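You operate a simulated robot arm through the tools that you are given. There is no shell and no other tool. Be economical: measure what you need, move in short steps, check, and stop when the job is done.

Carry out the task below with a simulated two-armed robot. There is one attempt and no reset: what you move stays moved.

## Task
Pick up the poster tube with one hand, pass it to the other hand and put it on the service bench shelf. Set down upright: poster tube.

The check looks at the end state, three seconds after you hand in, the way a careful person would. Anything else that was tipped, shoved, dropped, spilled or broken makes it a failure.

## Robot
Two 6-joint arms with three-finger grippers on one trunk, on a base that drives. Base frame: it is fixed to the floor where the robot stands at the start and does not move with it; the origin is under the middle of the robot, x ahead of it, y to its left, z up. Readings come in m, rad, newtons and seconds.
The left shoulder is at the start at [0.04, 0.148, 1.288], the right one opposite. With the tool pointing down near the work surface each hand reaches from about 0.5 to 0.58 m from the robot's upright axis, wherever it stands, measured 20 degrees to its own side. Places, roughly: service bench shelf [3.1, -2.3, 0.3]. Payload 2.69 kg a hand.
Tool frame (each hand has its own): the origin (TCP) lies between the finger pads and is the grasp point; the fingertips stand 0.029 m ahead of it; z points along the fingers, y is the line along which they close. The gripper opens to 0.12 m. The gripper's body begins 0.078 m behind the TCP.
Orientation is that of the tool frame in the base frame, as a unit quaternion [w, x, y, z]. With the fingers straight down and closing along the base's y, the tool's x points along the base's -x, its y along +y and its z along -z.

## Interface
- The arms move only by the tool apply_moves. It takes "left_deltas", "right_deltas" or both (then of equal length, played together; a hand with none holds still); each is a list of rows, each a list of 7 numbers: the turn, a rotation vector about the tool's x, y, z in rad, then the shift along the tool's x, y, z in m, then the opening, from 0 (shut) to 1 (fully open). In form: [[rx, ry, rz, dx, dy, dz, grip], ...]. A call has 1 to 8 rows; each row is the pose to reach, as a shift and turn from the pose commanded when the call began, along the tool's axes at that moment. Rows are played at 5 a second. More than 0.05 m and 0.15 rad between two rows, or a gripper value outside its range, and nothing of the call is played. Where a pose cannot be reached the arm comes as near as it can. A force on the tool above 40 N (or 10 N above the force at the start of the call, whichever is more), or a blocked arm, ends the call early, and 0.2 s more pass. The fingers move at their own pace and stop on an object; they squeeze with about 25 N. The grip force told is the motor's: it shows also when the fingers shut on nothing. Time passes only in rows, and 0.2 s behind the last, so rows that repeat a pose let the fingers close. It gives the time, the measured TCP pose, the force on the tool (base axes), the opening and the grip force at its end, in the units of the frame above (readings bear some noise), with the torque about the TCP (base axes, N m) and any sound that the robot's microphone picked up.
- Cameras (640 x 400 px; columns grow to the right, rows downward): "scene" is now at [0.0992, 0.021, 1.5102]; the picture's right is [0.33, -0.94, 0.00], its down [-0.65, -0.23, -0.72] and it looks along [0.68, 0.24, -0.69] (base axes); focal length 251 px, centre (320, 200). "left" rides on the left gripper at [0.063, 0, -0.104] in its tool frame; the picture's right is [-0.01, 1.00, 0.00], its down [-0.83, 0.00, -0.56] and it looks along [-0.56, 0.00, 0.83] (tool axes); focal length 275 px, centre (320, 200). "right" rides on the right gripper at [0.063, 0, -0.104] in its tool frame; the picture's right is [0.00, 1.00, 0.00], its down [-0.83, 0.00, -0.56] and it looks along [-0.56, 0.00, 0.83] (tool axes); focal length 275 px, centre (320, 200). There is no depth. A picture from a camera that has moved, and an enlarged one, comes with that camera's place and axes in the base frame and with its lens. The place of the scene camera against the robot may be out by one fixed shift of up to 0.012 m in any direction.
- snapshot(camera): a new picture of that camera. No time passes.
- slide_trunk(by): slides the trunk up (or, below 0, down) by that many m; the arms and the scene camera ride with it, the base frame stays. It gives what a move gives, with no picture.
- drive_base(legs): drives the robot by 1 to 6 legs, each [ahead, turn to the left] in m and rad, along the robot's own axes; the way and the turn of a leg run together, so that a leg with both is an arc; at most 1.5 m and 3.142 rad a leg. The arms and the cameras ride along, it lands a little off, and it stops where it bumps. It gives what a move gives.
- turn_head(pan, tilt): turns the head with the scene camera to pan (to the left, within 1.501 rad either way) and tilt (down, from -0.506 to 1.204), counted from straight ahead of the robot. It gives what a move gives.
- zoom(camera, box): a new picture of the part [left, top, right, bottom] of that camera's present view, enlarged. No time passes.
- hand_in(): hands the job in; it is judged then, once.

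Work in short steps. Places have to be worked out from the pictures, the camera data and where the tool is seen: move nearer, look again, correct. Check each grasp and each placing, and mend what went wrong. You have 120 turns and 100 pictures in all, those below and enlarged ones among them. Open the grippers and draw the arms clear of the work before you hand the job in, unless the task says otherwise; then end with one line.

The tools are called after "Emit:" as a command line: name --argument value ..., lists and objects as JSON in quotes. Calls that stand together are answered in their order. apply_moves: Moves the arms, as the interface text tells. Its arguments: {"type":"object","properties":{"left_deltas":{"type":"array"},"right_deltas":{"type":"array"}},"required":[]} The other tools are called the same way: slide_trunk (by) slides the trunk up or down; drive_base (legs) drives the base; turn_head (pan, tilt) turns the head that bears the scene camera; snapshot (camera) takes a picture; zoom (camera, box) takes an enlarged picture of a part of a camera's view; hand_in () hands the job in.

At the start:

```text
time_s: 0.0
left_eef_pos: [0.3461, 0.3926, 1.196]
left_tool_rot: [0.0, -0.001, 1.0, -0.001]
left_wrist_force: [0.5, -0.7, 0.2]
left_torque: [0.0, -0.02, -0.01]
left_width: 0.1199
left_grip_force: 0.1
right_eef_pos: [0.5073, -0.0265, 1.2504]
right_tool_rot: [0.0, 0.0, 1.0, 0.0]
right_wrist_force: [0.2, -0.3, 0.5]
right_torque: [0.0, 0.0, -0.01]
right_width: 0.1198
right_grip_force: 0.1
trunk travel left (down, up): [-0.414, 0.083]
robot x, y, heading: [-0.0004, -0.001, -0.0]
head pan, tilt: [0.342, 0.759]
```

scene: 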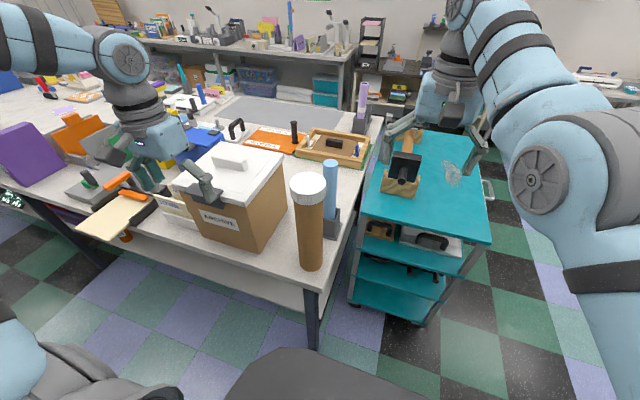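
right: 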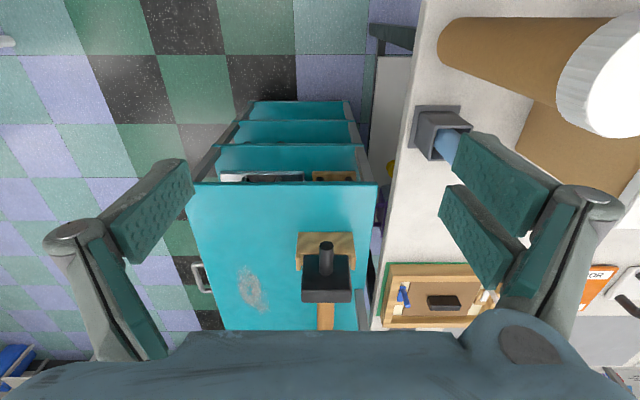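
left: 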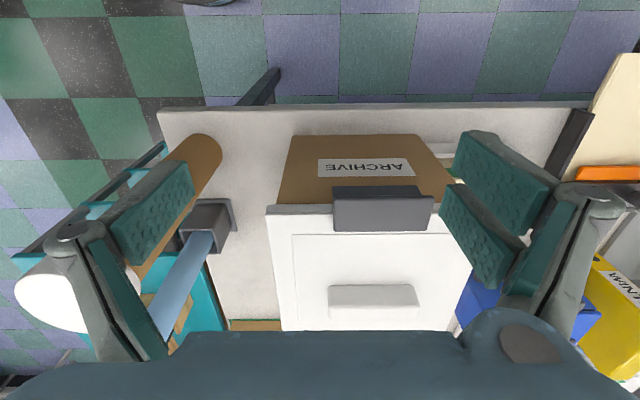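

The poster tube (brown, white cap) stands near (0.49, 0.19), from about z 0.83 to 1.15. First I look towards the service bench.

Emit:
turn_head --pan -0.64 --tilt 0.35

```text
time_s: 1.2
left_eef_pos: [0.3466, 0.3929, 1.1966]
left_tool_rot: [0.0, 0.0, 1.0, 0.0]
left_wrist_force: [0.1, 0.4, -0.9]
left_torque: [-0.01, -0.02, 0.01]
left_width: 0.1201
left_grip_force: 0.1
right_eef_pos: [0.5069, -0.0265, 1.2502]
right_tool_rot: [0.0, 0.0, 1.0, 0.0]
right_wrist_force: [0.1, 0.2, 0.3]
right_torque: [0.01, 0.04, -0.04]
right_width: 0.1201
right_grip_force: 0.0
trunk travel left (down, up): [-0.414, 0.083]
robot x, y, heading: [0.0015, 0.0025, 0.002]
head pan, tilt: [-0.641, 0.351]
```

The head is turned; now a picture.

Emit:
snapshot --camera "scene"

```text
96 pictures are left
camera scene: at [0.0962, -0.0621, 1.5466], right [-0.6, -0.8, 0.0], down [-0.28, 0.21, -0.94], along [0.75, -0.56, -0.34], focal length 251 px, centre (320, 200)
```

scene: 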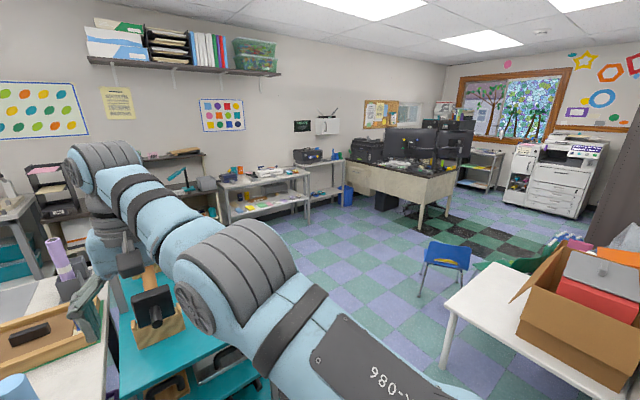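

I zoom in on the expected bench spot (around column 320, row 190).

Emit:
zoom --camera "scene" --box '[200, 110, 400, 235]'

```text
3.20 times, centred on (300, 172) of scene
camera zoom: at [0.0962, -0.0621, 1.5466], right [-0.6, -0.8, 0.0], down [-0.28, 0.21, -0.94], along [0.75, -0.56, -0.34], focal length 803 px, centre (384, 288)
```

zoom: 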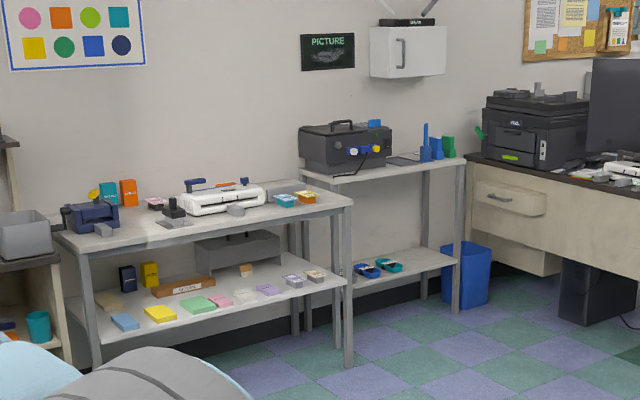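

The service bench is the right-hand bench, with a low shelf holding two small items at its left and free space on the right. Now the tube: I raise the left hand and bring it towards the tube for a view, and shift the right hand aside.

Emit:
apply_moves --left_deltas '[[0, 0, 0, 0, 0, -0.04, 1], [0, 0, 0, 0, -0.02, -0.075, 1], [0, 0, 0, -0.02, -0.06, -0.075, 1], [0, 0, 0, -0.04, -0.1, -0.075, 1], [0, 0, 0, -0.06, -0.135, -0.075, 1], [0, 0, 0, -0.073, -0.17, -0.075, 1]]' --right_deltas '[[0, 0, 0, 0, -0.03, 0, 1], [0, 0, 0, 0, -0.06, 0, 1], [0, 0, 0, 0, -0.09, 0, 1], [0, 0, 0, 0, -0.12, 0, 1], [0, 0, 0, 0, -0.14, 0, 1], [0, 0, 0, 0, -0.14, 0, 1]]'

Emit:
turn_head --pan 0.3 --tilt 0.8

Emit:
snapshot --camera "left"

Emit:
snapshot --camera "scene"

```text
time_s: 2.6
left_eef_pos: [0.3337, 0.3516, 1.2365]
left_tool_rot: [-0.001, -0.001, 1.0, 0.0]
left_wrist_force: [0.2, 0.2, -0.8]
left_torque: [-0.01, 0.0, -0.01]
left_width: 0.1199
left_grip_force: 0.1
left hand out of reach, approached as far as the arm can: row 3, 4, 5, 6
right_eef_pos: [0.5341, -0.1632, 1.2607]
right_tool_rot: [-0.002, 0.0, 1.0, 0.0]
right_wrist_force: [1.0, 0.5, 0.1]
right_torque: [0.01, -0.02, 0.0]
right_width: 0.1199
right_grip_force: 0.2
right hand out of reach, approached as far as the arm can: row 1, 2, 3, 4, 5, 6
trunk travel left (down, up): [-0.414, 0.083]
robot x, y, heading: [0.0019, -0.0019, -0.001]
head pan, tilt: [-0.641, 0.351]
```

```text
time_s: 3.9
left_eef_pos: [0.3344, 0.3506, 1.2367]
left_tool_rot: [0.0, 0.0, 1.0, 0.0]
left_wrist_force: [-0.2, 0.3, 0.1]
left_torque: [0.0, 0.0, -0.03]
left_width: 0.1204
left_grip_force: 0.1
right_eef_pos: [0.5345, -0.1626, 1.26]
right_tool_rot: [-0.001, 0.001, 1.0, 0.001]
right_wrist_force: [0.3, 0.6, -0.3]
right_torque: [0.01, 0.0, 0.03]
right_width: 0.12
right_grip_force: 0.0
trunk travel left (down, up): [-0.414, 0.083]
robot x, y, heading: [0.0011, -0.0011, 0.001]
head pan, tilt: [0.3, 0.799]
```

```text
94 pictures are left
camera left: at [0.2705, 0.3511, 1.3413], right [0.0, 1.0, 0.0], down [0.83, 0.0, 0.56], along [0.56, 0.0, -0.83], focal length 275 px, centre (320, 200)
```

left: 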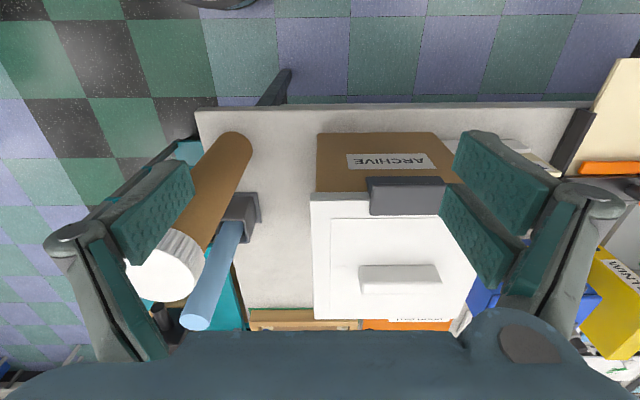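

```text
93 pictures are left
camera scene: at [0.0986, 0.0168, 1.507], right [0.29, -0.96, 0.0], down [-0.68, -0.21, -0.7], along [0.67, 0.21, -0.72], focal length 251 px, centre (320, 200)
```

scene: 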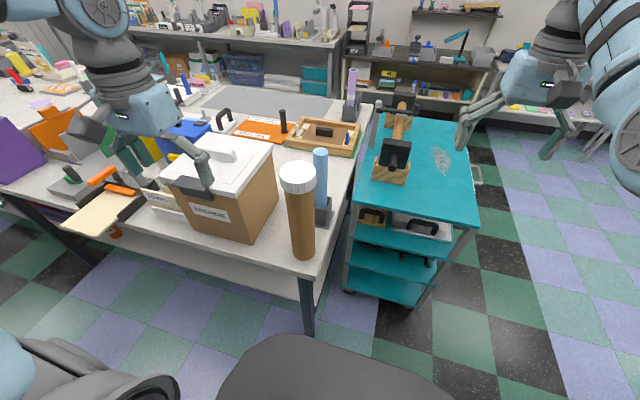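

The tube's centre works out at about (0.494, 0.191), top at z≈1.152, table at ≈0.86. The arm is cramped with the tool down this high, so I slide the trunk up to give the arms more room.

Emit:
slide_trunk --by 0.08

Emit:
apply_moves --left_deltas '[[0, 0, 0, 0, 0, 0.04, 1], [0, 0, 0, -0.02, 0.0, 0.08, 1], [0, 0, 0, -0.05, -0.02, 0.1, 1], [0, 0, 0, -0.08, -0.05, 0.1, 1], [0, 0, 0, -0.1, -0.08, 0.1, 1], [0, 0, 0, -0.1, -0.12, 0.1, 1], [0, 0, 0, -0.1, -0.15, 0.1, 1]]'

Emit:
snapshot --camera "left"

```text
time_s: 5.0
left_eef_pos: [0.3354, 0.3514, 1.3167]
left_tool_rot: [0.0, -0.001, 1.0, -0.001]
left_wrist_force: [0.7, -0.6, -0.1]
left_torque: [0.0, -0.02, 0.02]
left_width: 0.1202
left_grip_force: 0.1
right_eef_pos: [0.534, -0.1633, 1.3397]
right_tool_rot: [-0.001, 0.001, 1.0, 0.0]
right_wrist_force: [0.3, 0.4, 0.0]
right_torque: [-0.03, 0.0, -0.01]
right_width: 0.12
right_grip_force: 0.1
trunk travel left (down, up): [-0.494, 0.003]
robot x, y, heading: [0.001, -0.0015, 0.004]
head pan, tilt: [0.3, 0.799]
```

```text
time_s: 6.7
left_eef_pos: [0.3554, 0.3349, 1.2045]
left_tool_rot: [0.001, -0.001, 1.0, -0.001]
left_wrist_force: [0.5, -0.7, -0.4]
left_torque: [0.02, 0.0, 0.01]
left_width: 0.1201
left_grip_force: 0.0
left hand out of reach, approached as far as the arm can: row 3, 4, 5, 6, 7
right_eef_pos: [0.5337, -0.1641, 1.3408]
right_tool_rot: [-0.002, 0.0, 1.0, 0.0]
right_wrist_force: [0.0, -0.4, 0.0]
right_torque: [-0.04, -0.01, 0.02]
right_width: 0.12
right_grip_force: 0.1
trunk travel left (down, up): [-0.494, 0.003]
robot x, y, heading: [0.0008, 0.002, -0.005]
head pan, tilt: [0.3, 0.799]
```

```text
92 pictures are left
camera left: at [0.2915, 0.3352, 1.3088], right [0.0, 1.0, 0.0], down [0.83, 0.0, 0.56], along [0.56, 0.0, -0.83], focal length 275 px, centre (320, 200)
```

left: 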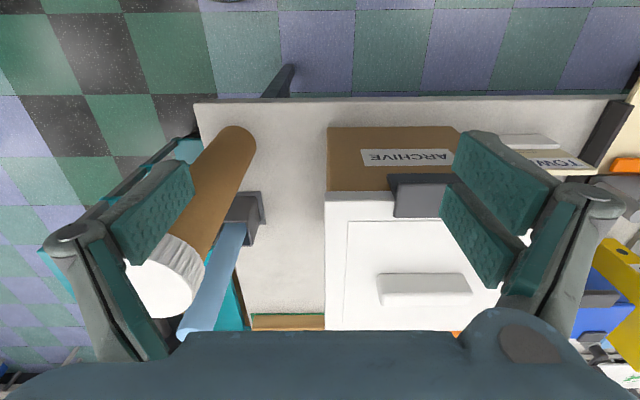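

The hand got stuck at the arm's inner reach limit; I go outward first (over the box, which is lower) and then sweep towards the tube.

Emit:
apply_moves --left_deltas '[[0, 0, 0, -0.04, 0.01, 0, 1], [0, 0, 0, -0.08, 0.01, 0, 1], [0, 0, 0, -0.1, -0.01, 0, 1], [0, 0, 0, -0.12, -0.04, 0, 1], [0, 0, 0, -0.13, -0.08, 0, 1], [0, 0, 0, -0.14, -0.11, 0, 1], [0, 0, 0, -0.14, -0.14, 0, 1]]'

```text
time_s: 8.2
left_eef_pos: [0.3852, 0.3586, 1.19]
left_tool_rot: [0.0, -0.001, 1.0, -0.001]
left_wrist_force: [0.2, 0.0, 0.5]
left_torque: [-0.02, 0.01, -0.01]
left_width: 0.1201
left_grip_force: 0.0
left hand out of reach, approached as far as the arm can: row 1, 2, 3, 4, 5, 6, 7
right_eef_pos: [0.5335, -0.1638, 1.3401]
right_tool_rot: [-0.001, 0.001, 1.0, -0.001]
right_wrist_force: [-0.7, -0.6, -0.8]
right_torque: [0.03, -0.02, 0.04]
right_width: 0.1198
right_grip_force: 0.1
trunk travel left (down, up): [-0.494, 0.003]
robot x, y, heading: [0.0, -0.0007, -0.001]
head pan, tilt: [0.3, 0.799]
```

The left hand's reach is limited by posture. I back the robot up 0.25 m so I can test a horizontal (side) grip posture in free space.

Emit:
drive_base --legs '[[-0.25, 0]]'

Emit:
apply_moves --left_deltas '[[0, -0.14, 0, 0, 0, 0, 1], [0, -0.28, 0, 0, 0, 0, 1], [0, -0.42, 0, 0, 0, 0, 1], [0, -0.56, 0, 0, 0, 0, 1], [0, -0.7, 0, 0, 0, 0, 1], [0, -0.84, 0, 0, 0, 0, 1], [0, -0.98, 0, 0, 0, 0, 1], [0, -1.12, 0, 0, 0, 0, 1]]'

Emit:
snapshot --camera "scene"

```text
time_s: 10.1
left_eef_pos: [0.1425, 0.3586, 1.1889]
left_tool_rot: [-0.002, -0.001, 1.0, -0.001]
left_wrist_force: [0.6, -0.1, 0.3]
left_torque: [0.01, 0.06, 0.03]
left_width: 0.1201
left_grip_force: 0.1
right_eef_pos: [0.2917, -0.1618, 1.3369]
right_tool_rot: [-0.004, -0.001, 1.0, 0.0]
right_wrist_force: [0.2, 0.0, 0.6]
right_torque: [-0.01, 0.07, -0.01]
right_width: 0.1195
right_grip_force: 0.1
trunk travel left (down, up): [-0.494, 0.003]
robot x, y, heading: [-0.2524, -0.0, 0.004]
head pan, tilt: [0.3, 0.799]
```

```text
time_s: 11.9
left_eef_pos: [0.1608, 0.3309, 1.1696]
left_tool_rot: [0.503, -0.008, 0.864, 0.025]
left_wrist_force: [-0.2, -1.5, 0.0]
left_torque: [0.01, 0.04, 0.02]
left_width: 0.1199
left_grip_force: 0.0
left hand out of reach, approached as far as the arm can: row 5, 6, 7, 8
right_eef_pos: [0.2882, -0.164, 1.339]
right_tool_rot: [-0.002, -0.001, 1.0, 0.0]
right_wrist_force: [0.2, -0.4, 0.9]
right_torque: [0.02, 0.05, 0.0]
right_width: 0.1197
right_grip_force: 0.0
trunk travel left (down, up): [-0.494, 0.003]
robot x, y, heading: [-0.2465, -0.0042, 0.001]
head pan, tilt: [0.3, 0.799]
```

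```text
91 pictures are left
camera scene: at [-0.1472, 0.0165, 1.5863], right [0.3, -0.95, 0.0], down [-0.69, -0.21, -0.7], along [0.66, 0.21, -0.72], focal length 251 px, centre (320, 200)
```

scene: 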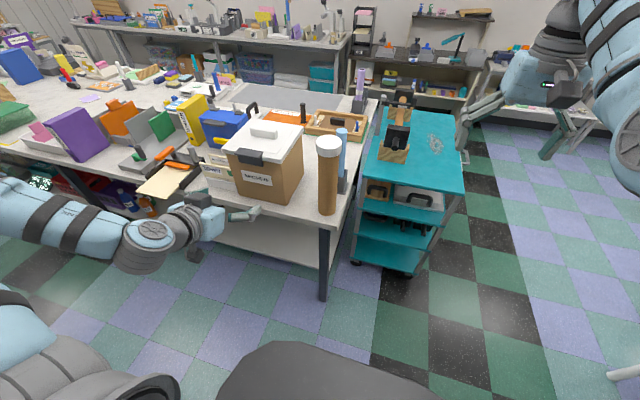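

The hand tilted to about 60° from down. I finish the tilt to horizontal while extending forward, where the arm should have more room (the hand stays ahead of the base and clear of the table front, at about x≤0.36).

Emit:
apply_moves --left_deltas '[[0, -0.05, 0, 0, -0.01, 0.035, 1], [0, -0.14, 0, 0, -0.02, 0.07, 1], [0, -0.24, 0, 0, -0.03, 0.11, 1], [0, -0.34, 0, 0, -0.04, 0.15, 1], [0, -0.44, 0, -0.01, -0.05, 0.19, 1], [0, -0.53, 0, -0.01, -0.05, 0.22, 1]]'

Emit:
snapshot --camera "scene"

```text
time_s: 13.3
left_eef_pos: [0.3056, 0.355, 1.2109]
left_tool_rot: [0.712, -0.002, 0.702, 0.027]
left_wrist_force: [0.5, -0.1, -0.2]
left_torque: [-0.01, 0.02, 0.02]
left_width: 0.1198
left_grip_force: 0.0
left hand out of reach, approached as far as the arm can: row 3, 4, 5, 6
right_eef_pos: [0.2872, -0.1637, 1.341]
right_tool_rot: [0.0, -0.002, 1.0, 0.0]
right_wrist_force: [0.4, -0.2, -0.3]
right_torque: [0.0, 0.01, 0.04]
right_width: 0.12
right_grip_force: 0.0
trunk travel left (down, up): [-0.494, 0.003]
robot x, y, heading: [-0.2492, -0.0039, 0.001]
head pan, tilt: [0.3, 0.799]
```

```text
90 pictures are left
camera scene: at [-0.1482, 0.0162, 1.5865], right [0.3, -0.95, 0.0], down [-0.69, -0.21, -0.7], along [0.67, 0.21, -0.72], focal length 251 px, centre (320, 200)
```

scene: 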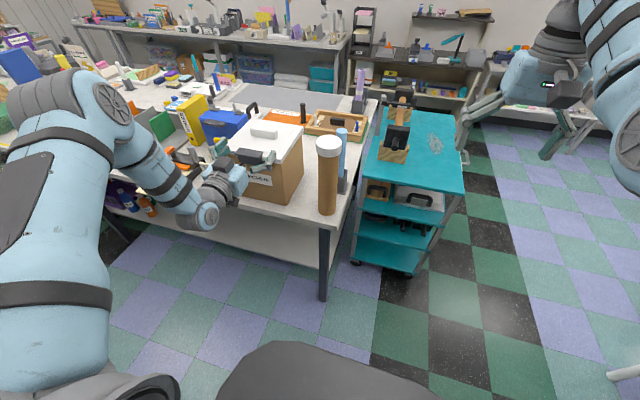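

Horizontal grip works here with the elbow out to the left. From this posture I test moving down and inward.

Emit:
apply_moves --left_deltas '[[0, 0, 0, 0.04, 0, 0, 1], [0, 0, 0, 0.08, 0, 0, 1], [0, 0, 0, 0.12, 0, 0, 1], [0, 0, 0, 0.12, -0.04, 0, 1], [0, 0, 0, 0.12, -0.08, 0, 1]]'

```text
time_s: 14.5
left_eef_pos: [0.2837, 0.3419, 1.208]
left_tool_rot: [0.711, -0.002, 0.702, 0.026]
left_wrist_force: [-0.2, -0.3, -0.9]
left_torque: [-0.01, -0.01, 0.0]
left_width: 0.1201
left_grip_force: 0.1
left hand out of reach, approached as far as the arm can: row 1, 2, 3, 4, 5
right_eef_pos: [0.2861, -0.1624, 1.3402]
right_tool_rot: [-0.001, -0.001, 1.0, -0.001]
right_wrist_force: [-0.3, -0.1, -0.3]
right_torque: [0.01, 0.01, 0.03]
right_width: 0.1202
right_grip_force: 0.0
trunk travel left (down, up): [-0.494, 0.003]
robot x, y, heading: [-0.2494, -0.0021, 0.002]
head pan, tilt: [0.3, 0.799]
```

Rather than fight the left hand's limits, I test the right hand in free air: pitching it about 45° forward while lowering it, to see which postures it can manage for the low shelf.

Emit:
apply_moves --right_deltas '[[0, -0.1, 0, 0, 0, 0.03, 1], [0, -0.2, 0, 0, 0, 0.06, 1], [0, -0.3, 0, 0, 0, 0.1, 1], [0, -0.4, 0, 0, 0, 0.14, 1], [0, -0.5, 0, 0, 0, 0.18, 1], [0, -0.6, 0, 0, 0, 0.22, 1], [0, -0.7, 0, 0, 0, 0.26, 1], [0, -0.8, 0, 0, 0, 0.3, 1]]'

Emit:
snapshot --camera "scene"

```text
time_s: 16.3
left_eef_pos: [0.2839, 0.343, 1.2084]
left_tool_rot: [0.711, -0.003, 0.702, 0.028]
left_wrist_force: [-0.2, 0.1, -0.6]
left_torque: [0.03, -0.01, 0.04]
left_width: 0.1201
left_grip_force: 0.0
right_eef_pos: [0.4264, -0.1371, 0.9831]
right_tool_rot: [0.39, -0.001, 0.921, 0.0]
right_wrist_force: [-0.2, 0.0, -0.4]
right_torque: [-0.02, -0.04, 0.01]
right_width: 0.1199
right_grip_force: 0.1
right hand out of reach, approached as far as the arm can: row 1, 2, 3, 4, 5, 6, 7, 8
trunk travel left (down, up): [-0.494, 0.003]
robot x, y, heading: [-0.2435, -0.0001, 0.001]
head pan, tilt: [0.3, 0.799]
```

```text
89 pictures are left
camera scene: at [-0.1491, 0.0167, 1.5865], right [0.3, -0.95, 0.0], down [-0.68, -0.21, -0.7], along [0.67, 0.21, -0.72], focal length 251 px, centre (320, 200)
```

scene: 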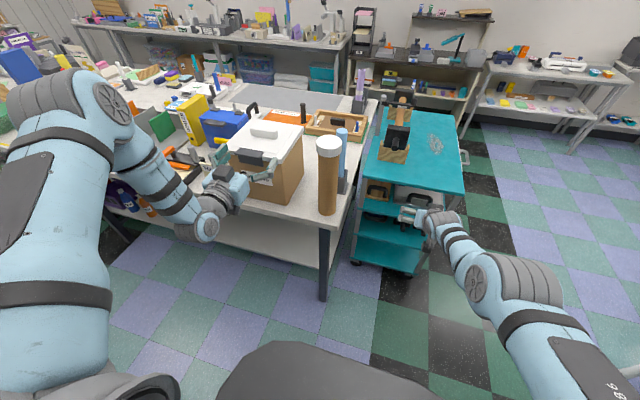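

The right hand does well pitched and extended, so it should do the final placing. Now I test whether the left hand can extend outward first, to get past its inward limit.

Emit:
apply_moves --left_deltas '[[0, 0, 0, 0, 0.03, 0.02, 1], [0, 0, 0, 0, 0.06, 0.04, 1], [0, 0, 0, 0, 0.09, 0.06, 1], [0, 0, 0, 0, 0.12, 0.08, 1], [0, 0, 0, 0, 0.15, 0.1, 1]]'

```text
time_s: 17.5
left_eef_pos: [0.3145, 0.4489, 1.2287]
left_tool_rot: [0.71, -0.002, 0.703, 0.032]
left_wrist_force: [0.7, 0.5, -0.5]
left_torque: [-0.01, 0.01, 0.0]
left_width: 0.1201
left_grip_force: 0.1
left hand out of reach, approached as far as the arm can: row 3, 4, 5
right_eef_pos: [0.425, -0.1368, 0.9837]
right_tool_rot: [0.388, -0.001, 0.922, 0.0]
right_wrist_force: [-0.1, 0.1, -0.7]
right_torque: [0.0, 0.01, 0.01]
right_width: 0.12
right_grip_force: 0.1
trunk travel left (down, up): [-0.494, 0.003]
robot x, y, heading: [-0.2471, -0.0014, 0.001]
head pan, tilt: [0.3, 0.799]
```

Yawing the left hand inward should keep its wrist in the reachable zone while the TCP moves inward. I test that and at the same time test lowering the right hand, both in free space in front of the table and cart.

Emit:
apply_moves --left_deltas '[[0.12, 0, 0, 0, -0.02, -0.01, 1], [0.24, 0, 0, 0, -0.045, -0.02, 1], [0.36, 0, 0, 0, -0.07, -0.03, 1], [0.48, 0, 0, 0, -0.095, -0.04, 1], [0.6, 0, 0, 0, -0.12, -0.05, 1], [0.72, 0, 0, 0.03, -0.14, -0.06, 1], [0.8, 0, 0, 0.06, -0.15, -0.06, 1]]' --right_deltas '[[0, 0, 0, 0.014, 0, 0.014, 1], [0, 0, 0, 0.028, 0, 0.028, 1], [0, 0, 0, 0.042, 0, 0.042, 1], [0, 0, 0, 0.056, 0, 0.056, 1], [0, 0, 0, 0.07, 0, 0.07, 1], [0, 0, 0, 0.084, 0, 0.084, 1], [0, 0, 0, 0.09, 0, 0.09, 1]]'

Emit:
snapshot --camera "scene"

```text
time_s: 19.1
left_eef_pos: [0.1996, 0.2417, 1.1841]
left_tool_rot: [0.66, 0.275, 0.657, -0.24]
left_wrist_force: [0.4, 0.1, -0.6]
left_torque: [0.02, -0.02, 0.02]
left_width: 0.1201
left_grip_force: 0.0
left hand out of reach, approached as far as the arm can: row 1, 2, 3, 4, 5, 6, 7
right_eef_pos: [0.3812, -0.1473, 0.9029]
right_tool_rot: [0.389, -0.001, 0.921, 0.0]
right_wrist_force: [-0.7, -0.6, 0.4]
right_torque: [0.01, 0.06, -0.03]
right_width: 0.12
right_grip_force: 0.0
right hand out of reach, approached as far as the arm can: row 1, 2, 3, 4, 5, 6, 7
trunk travel left (down, up): [-0.494, 0.003]
robot x, y, heading: [-0.2456, -0.0004, 0.004]
head pan, tilt: [0.3, 0.799]
```

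```text
88 pictures are left
camera scene: at [-0.1488, 0.0177, 1.5865], right [0.3, -0.95, 0.0], down [-0.68, -0.21, -0.7], along [0.67, 0.21, -0.72], focal length 251 px, centre (320, 200)
```

scene: 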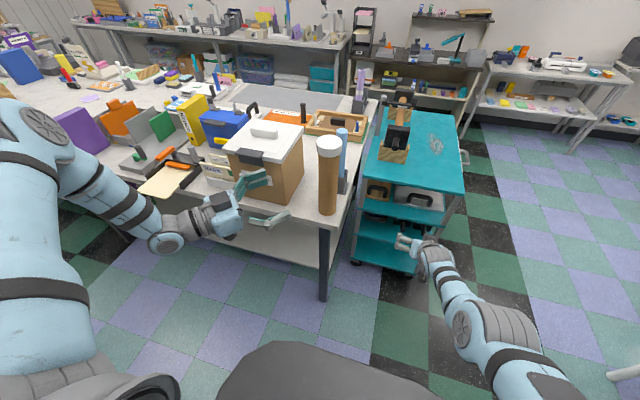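

The inward yaw works for the left hand (TCP at robot-frame (0.445, 0.24), pointing 43° inward). I test the right hand in the receiving posture, yawed inward to the left, still in free air.

Emit:
apply_moves --right_deltas '[[-0.07, 0, -0.07, 0.004, 0.033, -0.016, 1], [-0.14, 0, -0.14, 0.008, 0.066, -0.032, 1], [-0.21, 0, -0.2, 0.012, 0.1, -0.048, 1], [-0.28, 0, -0.27, 0.016, 0.133, -0.064, 1], [-0.35, 0, -0.34, 0.02, 0.166, -0.08, 1], [-0.43, 0, -0.41, 0.024, 0.2, -0.097, 1]]'

Emit:
snapshot --camera "scene"

```text
time_s: 20.6
left_eef_pos: [0.1988, 0.2419, 1.1862]
left_tool_rot: [0.66, 0.273, 0.657, -0.24]
left_wrist_force: [0.1, 0.7, -0.8]
left_torque: [0.0, 0.04, 0.04]
left_width: 0.1195
left_grip_force: 0.1
right_eef_pos: [0.3313, -0.0374, 0.9484]
right_tool_rot: [0.378, -0.266, 0.886, 0.041]
right_wrist_force: [0.1, -0.1, -0.7]
right_torque: [0.01, -0.03, 0.03]
right_width: 0.12
right_grip_force: 0.0
right hand out of reach, approached as far as the arm can: row 6
trunk travel left (down, up): [-0.494, 0.003]
robot x, y, heading: [-0.2505, 0.0022, 0.001]
head pan, tilt: [0.3, 0.799]
stopped in row 6 (right hand): the arm was blocked; the commanded pose is now the measured one
```

```text
87 pictures are left
camera scene: at [-0.1494, 0.0174, 1.5865], right [0.3, -0.95, 0.0], down [-0.68, -0.21, -0.7], along [0.67, 0.21, -0.72], focal length 251 px, centre (320, 200)
```

scene: 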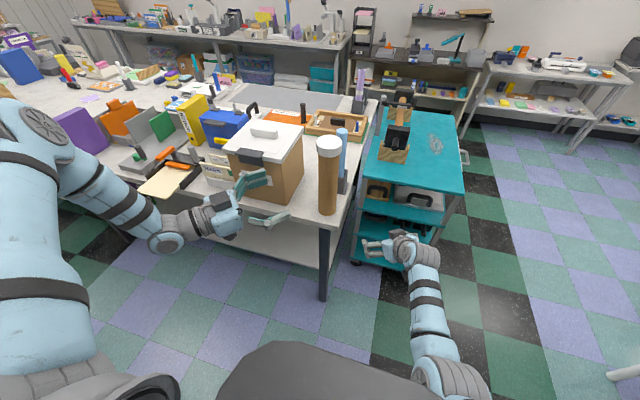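

The left wrist seems bounded only in distance from the shoulder's sideways axis (about 0.35 m), so it should be able to slide inward. I move the right hand aside and slide the left one inward.

Emit:
apply_moves --right_deltas '[[0, 0, 0, 0, -0.04, 0, 1], [0, 0, 0, 0, -0.08, 0, 1], [0, 0, 0, 0, -0.12, 0, 1], [0, 0, 0, 0, -0.12, 0, 1], [0, 0, 0, 0, -0.12, 0, 1]]' --left_deltas '[[0, 0, 0, -0.04, -0.01, 0.01, 1], [0, 0, 0, -0.05, -0.03, 0.045, 1], [0, 0, 0, -0.05, -0.06, 0.08, 1], [0, 0, 0, -0.05, -0.09, 0.12, 1], [0, 0, 0, -0.05, -0.12, 0.155, 1]]'

Emit:
snapshot --camera "scene"

```text
time_s: 21.8
left_eef_pos: [0.189, 0.1506, 1.2469]
left_tool_rot: [0.661, 0.273, 0.657, -0.239]
left_wrist_force: [0.3, -0.3, -0.3]
left_torque: [-0.01, -0.01, 0.01]
left_width: 0.1201
left_grip_force: 0.0
left hand out of reach, approached as far as the arm can: row 3, 4, 5
right_eef_pos: [0.3886, -0.1339, 0.9631]
right_tool_rot: [0.377, -0.266, 0.886, 0.045]
right_wrist_force: [0.2, 0.5, -0.2]
right_torque: [0.0, 0.0, 0.03]
right_width: 0.1199
right_grip_force: 0.0
trunk travel left (down, up): [-0.494, 0.003]
robot x, y, heading: [-0.2511, 0.0041, 0.002]
head pan, tilt: [0.3, 0.799]
```

```text
86 pictures are left
camera scene: at [-0.151, 0.0182, 1.5866], right [0.3, -0.95, 0.0], down [-0.68, -0.21, -0.7], along [0.67, 0.21, -0.72], focal length 251 px, centre (320, 200)
```

scene: 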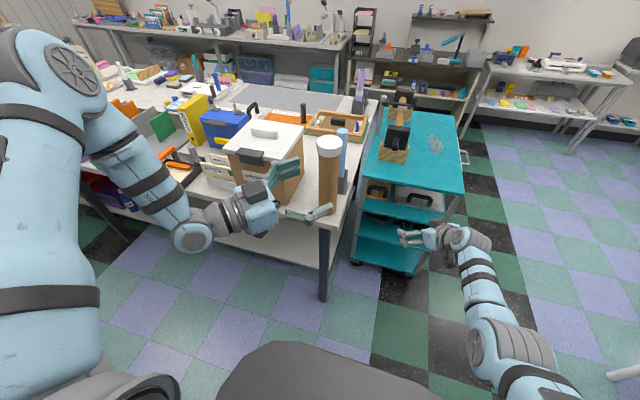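

The left arm is folded with its elbow up while the right one is elbow-down. I try turning the left tool outward along the arm's own direction and extending it, which should unlock the reach.

Emit:
apply_moves --left_deltas '[[-0.14, 0, 0, -0.01, 0.028, -0.026, 1], [-0.28, 0, 0, -0.02, 0.055, -0.05, 1], [-0.42, 0, 0, -0.03, 0.083, -0.076, 1], [-0.56, 0, 0, -0.04, 0.11, -0.1, 1], [-0.7, 0, 0, -0.05, 0.138, -0.127, 1], [-0.84, 0, 0, -0.05, 0.165, -0.15, 1], [-0.98, 0, 0, -0.05, 0.193, -0.178, 1], [-1.12, 0, 0, -0.05, 0.22, -0.2, 1]]'

```text
time_s: 23.6
left_eef_pos: [0.1992, 0.4078, 1.3089]
left_tool_rot: [0.704, -0.12, 0.684, 0.148]
left_wrist_force: [-0.4, -0.8, -0.5]
left_torque: [0.02, 0.02, 0.01]
left_width: 0.12
left_grip_force: 0.0
left hand out of reach, approached as far as the arm can: row 4, 5, 6, 7, 8
right_eef_pos: [0.3883, -0.1342, 0.9618]
right_tool_rot: [0.377, -0.268, 0.886, 0.045]
right_wrist_force: [-0.6, 0.1, -0.3]
right_torque: [0.02, 0.01, 0.0]
right_width: 0.1199
right_grip_force: 0.1
trunk travel left (down, up): [-0.494, 0.003]
robot x, y, heading: [-0.2473, 0.0001, 0.005]
head pan, tilt: [0.3, 0.799]
```

The tool now points 22° outward. I extend along its own axis.

Emit:
apply_moves --left_deltas '[[0, 0, 0, 0, 0, 0.04, 1], [0, 0, 0, 0, 0, 0.08, 1], [0, 0, 0, 0, 0, 0.12, 1], [0, 0, 0, 0, 0, 0.16, 1], [0, 0, 0, 0, 0, 0.2, 1]]'

Emit:
snapshot --camera "scene"

```text
time_s: 24.8
left_eef_pos: [0.3853, 0.4839, 1.318]
left_tool_rot: [0.704, -0.118, 0.685, 0.144]
left_wrist_force: [-0.1, 0.4, 0.6]
left_torque: [-0.06, 0.0, 0.02]
left_width: 0.1198
left_grip_force: 0.1
left hand out of reach, approached as far as the arm can: row 5
right_eef_pos: [0.3899, -0.134, 0.9622]
right_tool_rot: [0.376, -0.267, 0.886, 0.046]
right_wrist_force: [-0.4, 0.2, 0.0]
right_torque: [0.0, -0.04, 0.05]
right_width: 0.12
right_grip_force: 0.0
trunk travel left (down, up): [-0.494, 0.003]
robot x, y, heading: [-0.2467, 0.0012, -0.0]
head pan, tilt: [0.3, 0.799]
```

```text
85 pictures are left
camera scene: at [-0.1477, 0.0183, 1.5864], right [0.3, -0.95, 0.0], down [-0.69, -0.21, -0.7], along [0.66, 0.21, -0.72], focal length 251 px, centre (320, 200)
```

scene: 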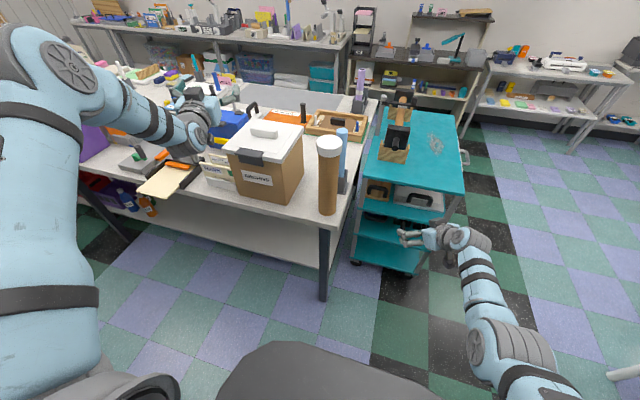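

The left arm is now more extended. I sweep it inward from here, first staying high.

Emit:
apply_moves --left_deltas '[[0.05, 0, 0, 0, -0.04, -0.0, 1], [0.1, 0, 0, 0, -0.08, -0.01, 1], [0.15, 0, 0, 0, -0.12, -0.02, 1], [0.2, 0, 0, 0, -0.16, -0.03, 1], [0.25, 0, 0, 0, -0.2, -0.04, 1]]'

Emit:
snapshot --camera "scene"

```text
time_s: 26.0
left_eef_pos: [0.3405, 0.374, 1.3221]
left_tool_rot: [0.714, -0.028, 0.697, 0.06]
left_wrist_force: [0.0, -0.3, 0.4]
left_torque: [0.0, -0.05, 0.01]
left_width: 0.1202
left_grip_force: 0.1
left hand out of reach, approached as far as the arm can: row 1, 2, 3, 4, 5
right_eef_pos: [0.3884, -0.1354, 0.962]
right_tool_rot: [0.377, -0.267, 0.886, 0.046]
right_wrist_force: [-0.2, -1.1, 0.3]
right_torque: [0.03, 0.0, 0.0]
right_width: 0.1198
right_grip_force: 0.0
trunk travel left (down, up): [-0.494, 0.003]
robot x, y, heading: [-0.2494, -0.0029, -0.003]
head pan, tilt: [0.3, 0.799]
```

```text
84 pictures are left
camera scene: at [-0.1498, 0.0164, 1.5866], right [0.3, -0.95, 0.0], down [-0.68, -0.21, -0.7], along [0.67, 0.21, -0.72], focal length 251 px, centre (320, 200)
```

scene: 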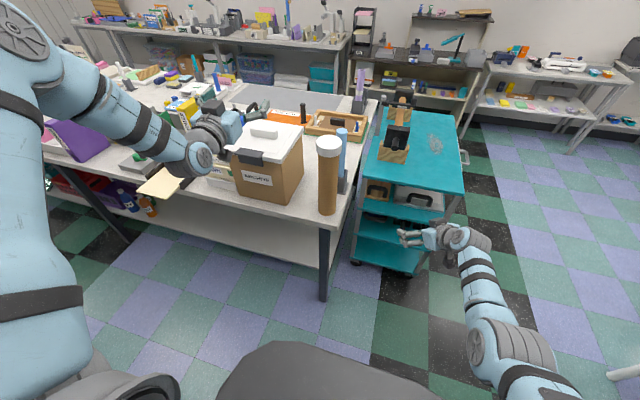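

The reach should be better low down, as the spec says "near the work surface". I bring the left hand back to tool-down in front of the table (free floor there), to then descend and sweep inward low.

Emit:
apply_moves --left_deltas '[[0, 0.14, 0, 0, 0, -0.03, 1], [0, 0.28, 0, 0, 0, -0.06, 1], [0, 0.42, 0, 0.01, 0, -0.09, 1], [0, 0.56, 0, 0.02, 0, -0.12, 1], [0, 0.7, 0, 0.03, 0, -0.15, 1], [0, 0.84, 0, 0.04, 0.01, -0.17, 1], [0, 0.98, 0, 0.05, 0.02, -0.19, 1], [0, 1.12, 0, 0.05, 0.02, -0.2, 1]]'

Emit:
apply_moves --left_deltas '[[0, 0.11, 0, 0, 0, 0.03, 1], [0, 0.22, 0, 0, 0, 0.06, 1], [0, 0.33, 0, 0, 0, 0.09, 1], [0, 0.43, 0, 0, 0, 0.13, 1], [0, 0.43, 0, 0, 0, 0.17, 1], [0, 0.43, 0, 0, 0, 0.21, 1], [0, 0.43, 0, 0, 0, 0.25, 1]]'

```text
time_s: 27.8
left_eef_pos: [0.1427, 0.3725, 1.2666]
left_tool_rot: [0.235, -0.056, 0.97, 0.035]
left_wrist_force: [0.5, -1.0, -0.3]
left_torque: [0.04, -0.03, 0.04]
left_width: 0.1201
left_grip_force: 0.0
right_eef_pos: [0.3893, -0.1358, 0.9615]
right_tool_rot: [0.377, -0.266, 0.886, 0.046]
right_wrist_force: [0.0, -0.5, 0.0]
right_torque: [-0.03, 0.01, 0.06]
right_width: 0.1198
right_grip_force: 0.1
trunk travel left (down, up): [-0.494, 0.003]
robot x, y, heading: [-0.2489, -0.001, 0.002]
head pan, tilt: [0.3, 0.799]
```

```text
time_s: 29.4
left_eef_pos: [0.2049, 0.4418, 1.0554]
left_tool_rot: [0.022, -0.063, 0.998, 0.022]
left_wrist_force: [0.4, -0.1, 0.1]
left_torque: [0.0, 0.0, 0.04]
left_width: 0.1198
left_grip_force: 0.0
left hand out of reach, approached as far as the arm can: row 3, 4, 5, 6, 7
right_eef_pos: [0.39, -0.1335, 0.9624]
right_tool_rot: [0.376, -0.267, 0.886, 0.045]
right_wrist_force: [-0.4, 0.0, 0.4]
right_torque: [0.02, 0.0, -0.03]
right_width: 0.12
right_grip_force: 0.0
trunk travel left (down, up): [-0.494, 0.003]
robot x, y, heading: [-0.2467, -0.0036, 0.002]
head pan, tilt: [0.3, 0.799]
```

The left hand is now lower and more extended, like the right arm's behaviour. I sweep it inward along an arc.

Emit:
apply_moves --left_deltas '[[0, 0, 0, -0.02, -0.04, 0, 1], [0, 0, 0, -0.04, -0.08, 0, 1], [0, 0, 0, -0.055, -0.12, 0, 1], [0, 0, 0, -0.07, -0.16, 0, 1], [0, 0, 0, -0.08, -0.2, 0, 1], [0, 0, 0, -0.085, -0.24, 0, 1], [0, 0, 0, -0.085, -0.28, 0, 1]]'

Emit:
snapshot --camera "scene"

```text
time_s: 31.0
left_eef_pos: [0.1521, 0.397, 1.009]
left_tool_rot: [0.025, -0.063, 0.997, 0.022]
left_wrist_force: [0.1, -0.5, 0.4]
left_torque: [-0.02, -0.05, -0.01]
left_width: 0.1201
left_grip_force: 0.0
left hand out of reach, approached as far as the arm can: row 1, 2, 3, 4, 5, 6, 7
right_eef_pos: [0.3888, -0.1341, 0.9622]
right_tool_rot: [0.377, -0.267, 0.886, 0.045]
right_wrist_force: [0.3, -1.0, -0.2]
right_torque: [0.0, 0.0, -0.03]
right_width: 0.12
right_grip_force: 0.1
trunk travel left (down, up): [-0.494, 0.003]
robot x, y, heading: [-0.2477, 0.0009, 0.002]
head pan, tilt: [0.3, 0.799]
```

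```text
83 pictures are left
camera scene: at [-0.1496, 0.017, 1.5865], right [0.3, -0.95, 0.0], down [-0.68, -0.21, -0.7], along [0.67, 0.21, -0.72], focal length 251 px, centre (320, 200)
```

scene: 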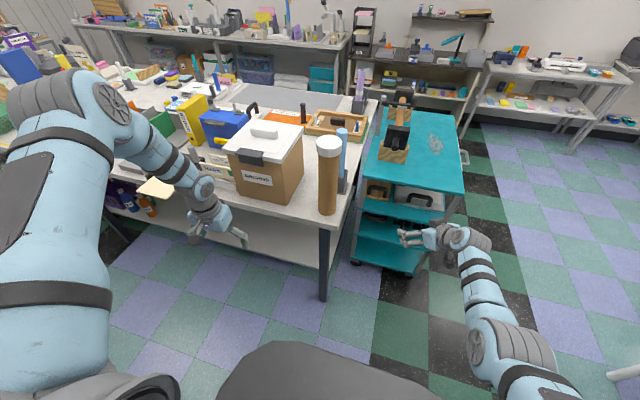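

Next I check the right hand's roll range in free air, since a hand-over with the tube held slanted would need it.

Emit:
apply_moves --right_deltas '[[0, 0, 0.15, 0, 0, 0, 1], [0, 0, 0.3, 0, 0, 0, 1], [0, 0, 0.45, 0, 0, 0, 1], [0, 0, 0.6, 0, 0, 0, 1], [0, 0, 0.75, 0, 0, 0, 1], [0, 0, 0.9, 0, 0, 0, 1], [0, 0, 1.05, 0, 0, 0, 1], [0, 0, 1.2, 0, 0, 0, 1]]'

Emit:
apply_moves --right_deltas '[[0, 0, 0.15, 0, 0, 0, 1], [0, 0, 0.3, 0, 0, 0, 1], [0, 0, 0.45, 0, 0, 0, 1], [0, 0, 0.6, 0, 0, 0, 1], [0, 0, 0.75, 0, 0, 0, 1], [0, 0, 0.9, 0, 0, 0, 1], [0, 0, 1.05, 0, 0, 0, 1], [0, 0, 1.2, 0, 0, 0, 1]]'

```text
time_s: 32.8
left_eef_pos: [0.1516, 0.3968, 1.0081]
left_tool_rot: [0.023, -0.063, 0.998, 0.021]
left_wrist_force: [-0.1, -0.6, 0.1]
left_torque: [-0.01, 0.01, 0.01]
left_width: 0.12
left_grip_force: 0.0
right_eef_pos: [0.3895, -0.1354, 0.9621]
right_tool_rot: [0.285, 0.281, 0.882, 0.25]
right_wrist_force: [0.4, 0.3, 0.4]
right_torque: [-0.03, -0.01, 0.01]
right_width: 0.1199
right_grip_force: 0.1
trunk travel left (down, up): [-0.494, 0.003]
robot x, y, heading: [-0.2527, 0.0026, 0.002]
head pan, tilt: [0.3, 0.799]
```

```text
time_s: 34.6
left_eef_pos: [0.1526, 0.3971, 1.008]
left_tool_rot: [0.022, -0.064, 0.998, 0.021]
left_wrist_force: [0.8, -0.6, -0.7]
left_torque: [0.01, 0.01, 0.02]
left_width: 0.12
left_grip_force: 0.0
right_eef_pos: [0.3906, -0.1355, 0.9627]
right_tool_rot: [0.094, 0.729, 0.569, 0.368]
right_wrist_force: [0.0, 0.6, -0.4]
right_torque: [0.02, -0.02, 0.02]
right_width: 0.12
right_grip_force: 0.0
trunk travel left (down, up): [-0.494, 0.003]
robot x, y, heading: [-0.245, -0.0004, 0.003]
head pan, tilt: [0.3, 0.799]
```

Roll is unrestricted for the right hand. I try one more thing with the left: turn it about its own axis while sweeping inward, to see whether that frees it.

Emit:
apply_moves --left_deltas '[[0, 0, 0.15, -0.01, 0, 0, 1], [0, 0, 0.3, -0.02, 0, 0, 1], [0, 0, 0.45, -0.03, 0, 0, 1], [0, 0, 0.6, -0.04, -0.02, 0, 1], [0, 0, 0.75, -0.06, -0.05, 0, 1], [0, 0, 0.9, -0.08, -0.08, 0, 1], [0, 0, 1.05, -0.1, -0.11, 0, 1], [0, 0, 1.2, -0.11, -0.14, 0, 1]]'

Emit:
snapshot --camera "scene"

```text
time_s: 36.4
left_eef_pos: [0.1598, 0.4024, 1.0142]
left_tool_rot: [0.008, 0.513, 0.858, 0.031]
left_wrist_force: [-0.9, -0.4, 0.6]
left_torque: [-0.02, -0.01, 0.01]
left_width: 0.1201
left_grip_force: 0.1
left hand out of reach, approached as far as the arm can: row 1, 2, 3, 4, 5, 6, 7, 8
right_eef_pos: [0.3895, -0.1348, 0.9621]
right_tool_rot: [0.095, 0.729, 0.57, 0.367]
right_wrist_force: [0.4, -0.1, 0.3]
right_torque: [0.02, -0.01, -0.03]
right_width: 0.1199
right_grip_force: 0.0
trunk travel left (down, up): [-0.494, 0.003]
robot x, y, heading: [-0.2458, 0.0004, -0.002]
head pan, tilt: [0.3, 0.799]
```

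```text
82 pictures are left
camera scene: at [-0.1494, 0.017, 1.5865], right [0.3, -0.95, 0.0], down [-0.68, -0.21, -0.7], along [0.67, 0.21, -0.72], focal length 251 px, centre (320, 200)
```

scene: 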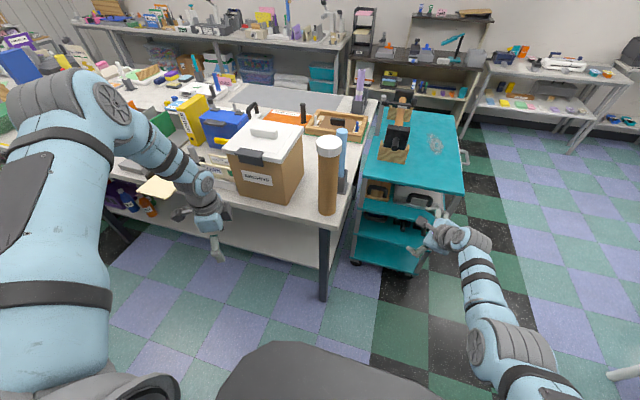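

Position limits come from the arm's shoulder, not the wrist, so I plan around them: left picks top-down at its natural place (robot-frame ≈(0.37, 0.40)), then tilts the tube toward the right hand. I raise the left hand and undo its roll.

Emit:
apply_moves --left_deltas '[[0, 0, -0.14, 0.002, -0.004, -0.03, 1], [0, 0, -0.28, 0.004, -0.008, -0.06, 1], [0, 0, -0.42, 0.006, -0.012, -0.09, 1], [0, 0, -0.56, 0.008, -0.016, -0.12, 1], [0, 0, -0.7, 0.01, -0.02, -0.15, 1], [0, 0, -0.84, 0.013, -0.024, -0.18, 1], [0, 0, -0.98, 0.015, -0.028, -0.21, 1], [0, 0, -1.1, 0.017, -0.031, -0.235, 1]]'

Emit:
drive_base --legs '[[0.22, 0]]'

Emit:
snapshot --camera "left"

```text
time_s: 38.2
left_eef_pos: [0.1118, 0.3918, 1.2483]
left_tool_rot: [0.022, -0.015, 0.999, 0.023]
left_wrist_force: [0.4, 0.3, -0.7]
left_torque: [-0.01, 0.01, -0.01]
left_width: 0.1202
left_grip_force: 0.0
right_eef_pos: [0.3881, -0.1366, 0.964]
right_tool_rot: [0.095, 0.729, 0.57, 0.367]
right_wrist_force: [-0.7, -0.9, 0.6]
right_torque: [-0.01, 0.0, 0.01]
right_width: 0.12
right_grip_force: 0.0
trunk travel left (down, up): [-0.494, 0.003]
robot x, y, heading: [-0.2475, 0.0, 0.01]
head pan, tilt: [0.3, 0.799]
```

```text
time_s: 39.9
left_eef_pos: [0.3274, 0.3928, 1.2491]
left_tool_rot: [0.024, -0.013, 0.999, 0.023]
left_wrist_force: [-0.3, 0.2, 0.5]
left_torque: [0.0, -0.04, -0.03]
left_width: 0.12
left_grip_force: 0.0
right_eef_pos: [0.606, -0.1346, 0.9653]
right_tool_rot: [0.096, 0.728, 0.57, 0.369]
right_wrist_force: [-0.4, -0.3, -0.3]
right_torque: [-0.02, -0.01, 0.0]
right_width: 0.1201
right_grip_force: 0.1
trunk travel left (down, up): [-0.494, 0.003]
robot x, y, heading: [-0.0287, 0.0011, 0.007]
head pan, tilt: [0.3, 0.799]
```

```text
81 pictures are left
camera left: at [0.2591, 0.3858, 1.3491], right [-0.02, 1.0, 0.05], down [0.8, -0.01, 0.59], along [0.59, 0.05, -0.8], focal length 275 px, centre (320, 200)
```

left: 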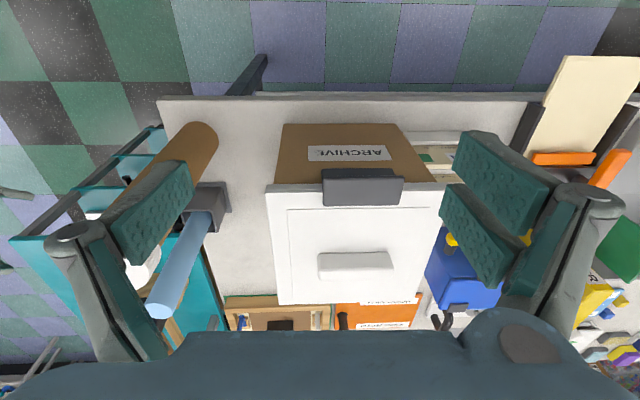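

The left hand is at z 1.25, well above everything. I drive forward 0.03 m and turn right 0.47 rad to bring the hand over the tube.

Emit:
drive_base --legs '[[0.029, 0], [0, -0.473]]'

Emit:
snapshot --camera "left"

Emit:
turn_head --pan 0.75 --tilt 0.8

Emit:
snapshot --camera "scene"

```text
time_s: 42.1
left_eef_pos: [0.5014, 0.1865, 1.247]
left_tool_rot: [0.026, 0.222, 0.975, 0.017]
left_wrist_force: [0.2, 0.0, 0.5]
left_torque: [0.0, -0.05, 0.02]
left_width: 0.12
left_grip_force: 0.0
right_eef_pos: [0.5064, -0.4095, 0.963]
right_tool_rot: [0.178, 0.842, 0.383, 0.336]
right_wrist_force: [0.8, -0.7, 0.2]
right_torque: [-0.01, 0.0, 0.0]
right_width: 0.1197
right_grip_force: 0.1
trunk travel left (down, up): [-0.494, 0.003]
robot x, y, heading: [0.0021, 0.0031, -0.471]
head pan, tilt: [0.3, 0.799]
```

```text
80 pictures are left
camera left: at [0.4374, 0.2102, 1.3478], right [0.44, 0.9, 0.05], down [0.71, -0.38, 0.59], along [0.55, -0.23, -0.81], focal length 275 px, centre (320, 200)
```

left: 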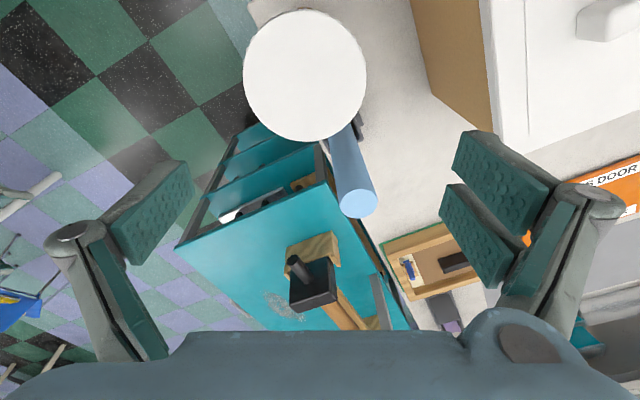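

```text
time_s: 43.0
left_eef_pos: [0.5015, 0.1844, 1.2469]
left_tool_rot: [0.025, 0.222, 0.975, 0.017]
left_wrist_force: [-0.3, -0.6, -0.2]
left_torque: [-0.02, -0.02, 0.0]
left_width: 0.1198
left_grip_force: 0.1
right_eef_pos: [0.5055, -0.4122, 0.9626]
right_tool_rot: [0.178, 0.842, 0.382, 0.336]
right_wrist_force: [0.2, 0.4, 0.0]
right_torque: [-0.01, 0.01, -0.01]
right_width: 0.12
right_grip_force: 0.1
trunk travel left (down, up): [-0.494, 0.003]
robot x, y, heading: [-0.0004, 0.0031, -0.47]
head pan, tilt: [0.75, 0.799]
```

```text
79 pictures are left
camera scene: at [0.098, 0.0059, 1.5865], right [0.27, -0.96, 0.0], down [-0.69, -0.2, -0.7], along [0.67, 0.19, -0.72], focal length 251 px, centre (320, 200)
```

scene: 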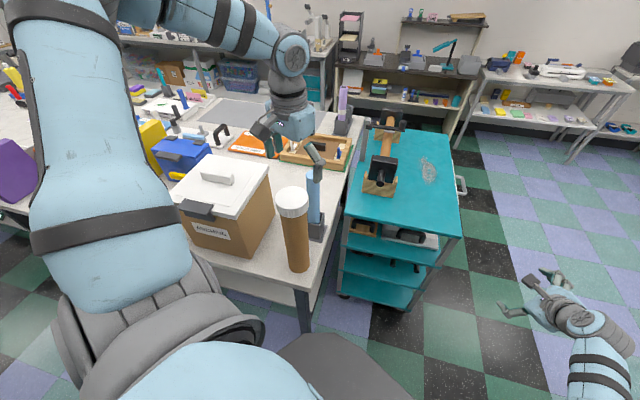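

From the left camera the cap centre is at about (0.475, 0.190), 0.080 m across. The tool is tilted about 3.5°; I straighten it, centre it over the cap and lower a little.

Emit:
apply_moves --left_deltas '[[0.022, 0.02, 0, 0.012, -0.004, 0, 1], [0.044, 0.041, 0, 0.0245, -0.008, 0.01, 1], [0.044, 0.041, 0, 0.0245, -0.008, 0.035, 1]]'

Emit:
snapshot --camera "left"

Emit:
snapshot --camera "scene"

```text
time_s: 43.8
left_eef_pos: [0.4784, 0.1895, 1.2102]
left_tool_rot: [0.001, 0.223, 0.975, 0.001]
left_wrist_force: [0.3, 0.0, 0.5]
left_torque: [0.02, -0.01, -0.04]
left_width: 0.12
left_grip_force: 0.0
right_eef_pos: [0.5085, -0.4116, 0.9617]
right_tool_rot: [0.177, 0.842, 0.383, 0.336]
right_wrist_force: [-1.1, -0.7, -1.1]
right_torque: [-0.01, -0.01, -0.03]
right_width: 0.1197
right_grip_force: 0.1
trunk travel left (down, up): [-0.494, 0.003]
robot x, y, heading: [0.0017, 0.0, -0.47]
head pan, tilt: [0.75, 0.799]
```

```text
78 pictures are left
camera left: at [0.4209, 0.2153, 1.3138], right [0.44, 0.9, 0.0], down [0.75, -0.36, 0.56], along [0.5, -0.24, -0.83], focal length 275 px, centre (320, 200)
```

left: 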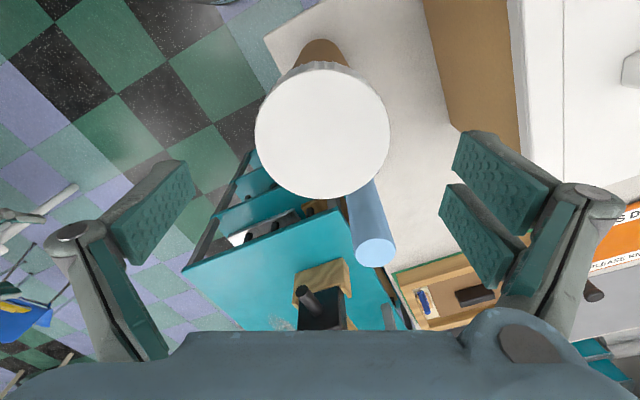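

```text
77 pictures are left
camera scene: at [0.0994, 0.0063, 1.5864], right [0.27, -0.96, 0.0], down [-0.69, -0.2, -0.7], along [0.67, 0.19, -0.72], focal length 251 px, centre (320, 200)
```

scene: 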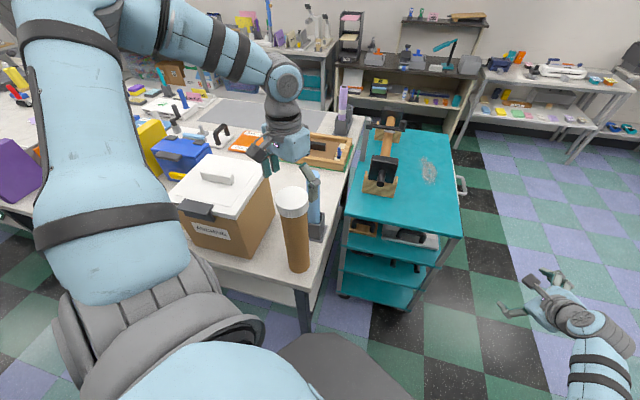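

The cap is centred at about (0.472, 0.192), top z 1.154. I centre by 6 mm and descend straight down to TCP z≈1.115.

Emit:
apply_moves --left_deltas '[[0, 0, 0, 0.006, 0, 0.01, 1], [0, 0, 0, 0.006, 0, 0.035, 1], [0, 0, 0, 0.006, 0, 0.06, 1], [0, 0, 0, 0.006, 0, 0.08, 1], [0, 0, 0, 0.006, 0, 0.095, 1]]'

Emit:
snapshot --camera "left"

Emit:
snapshot --camera "scene"

```text
time_s: 45.0
left_eef_pos: [0.4728, 0.1912, 1.1157]
left_tool_rot: [0.001, 0.222, 0.975, 0.001]
left_wrist_force: [-0.5, 0.3, 0.0]
left_torque: [0.0, -0.01, 0.0]
left_width: 0.1198
left_grip_force: 0.1
right_eef_pos: [0.5072, -0.4111, 0.9625]
right_tool_rot: [0.177, 0.842, 0.382, 0.336]
right_wrist_force: [0.5, 0.9, -0.3]
right_torque: [0.0, 0.0, 0.0]
right_width: 0.1199
right_grip_force: 0.1
trunk travel left (down, up): [-0.494, 0.003]
robot x, y, heading: [0.0006, -0.0001, -0.47]
head pan, tilt: [0.75, 0.799]
```

```text
76 pictures are left
camera left: at [0.4147, 0.2182, 1.2191], right [0.44, 0.9, 0.0], down [0.75, -0.36, 0.56], along [0.5, -0.24, -0.83], focal length 275 px, centre (320, 200)
```

left: 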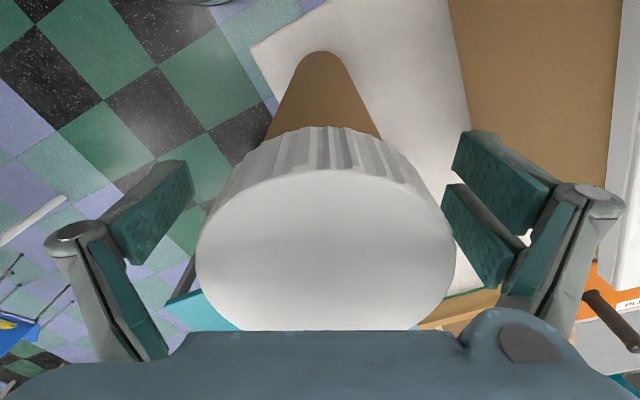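

```text
75 pictures are left
camera scene: at [0.0983, 0.0065, 1.5865], right [0.27, -0.96, 0.0], down [-0.69, -0.2, -0.7], along [0.67, 0.19, -0.72], focal length 251 px, centre (320, 200)
```

scene: 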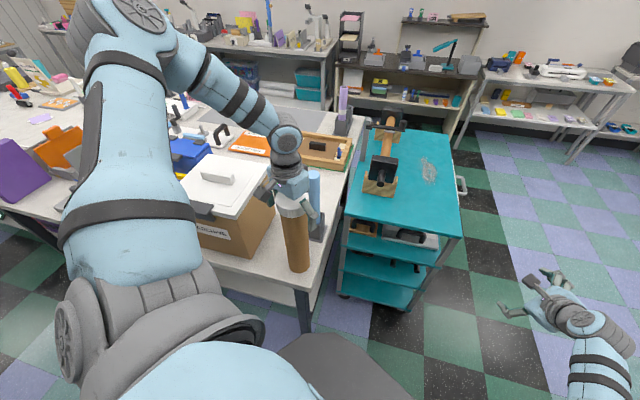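

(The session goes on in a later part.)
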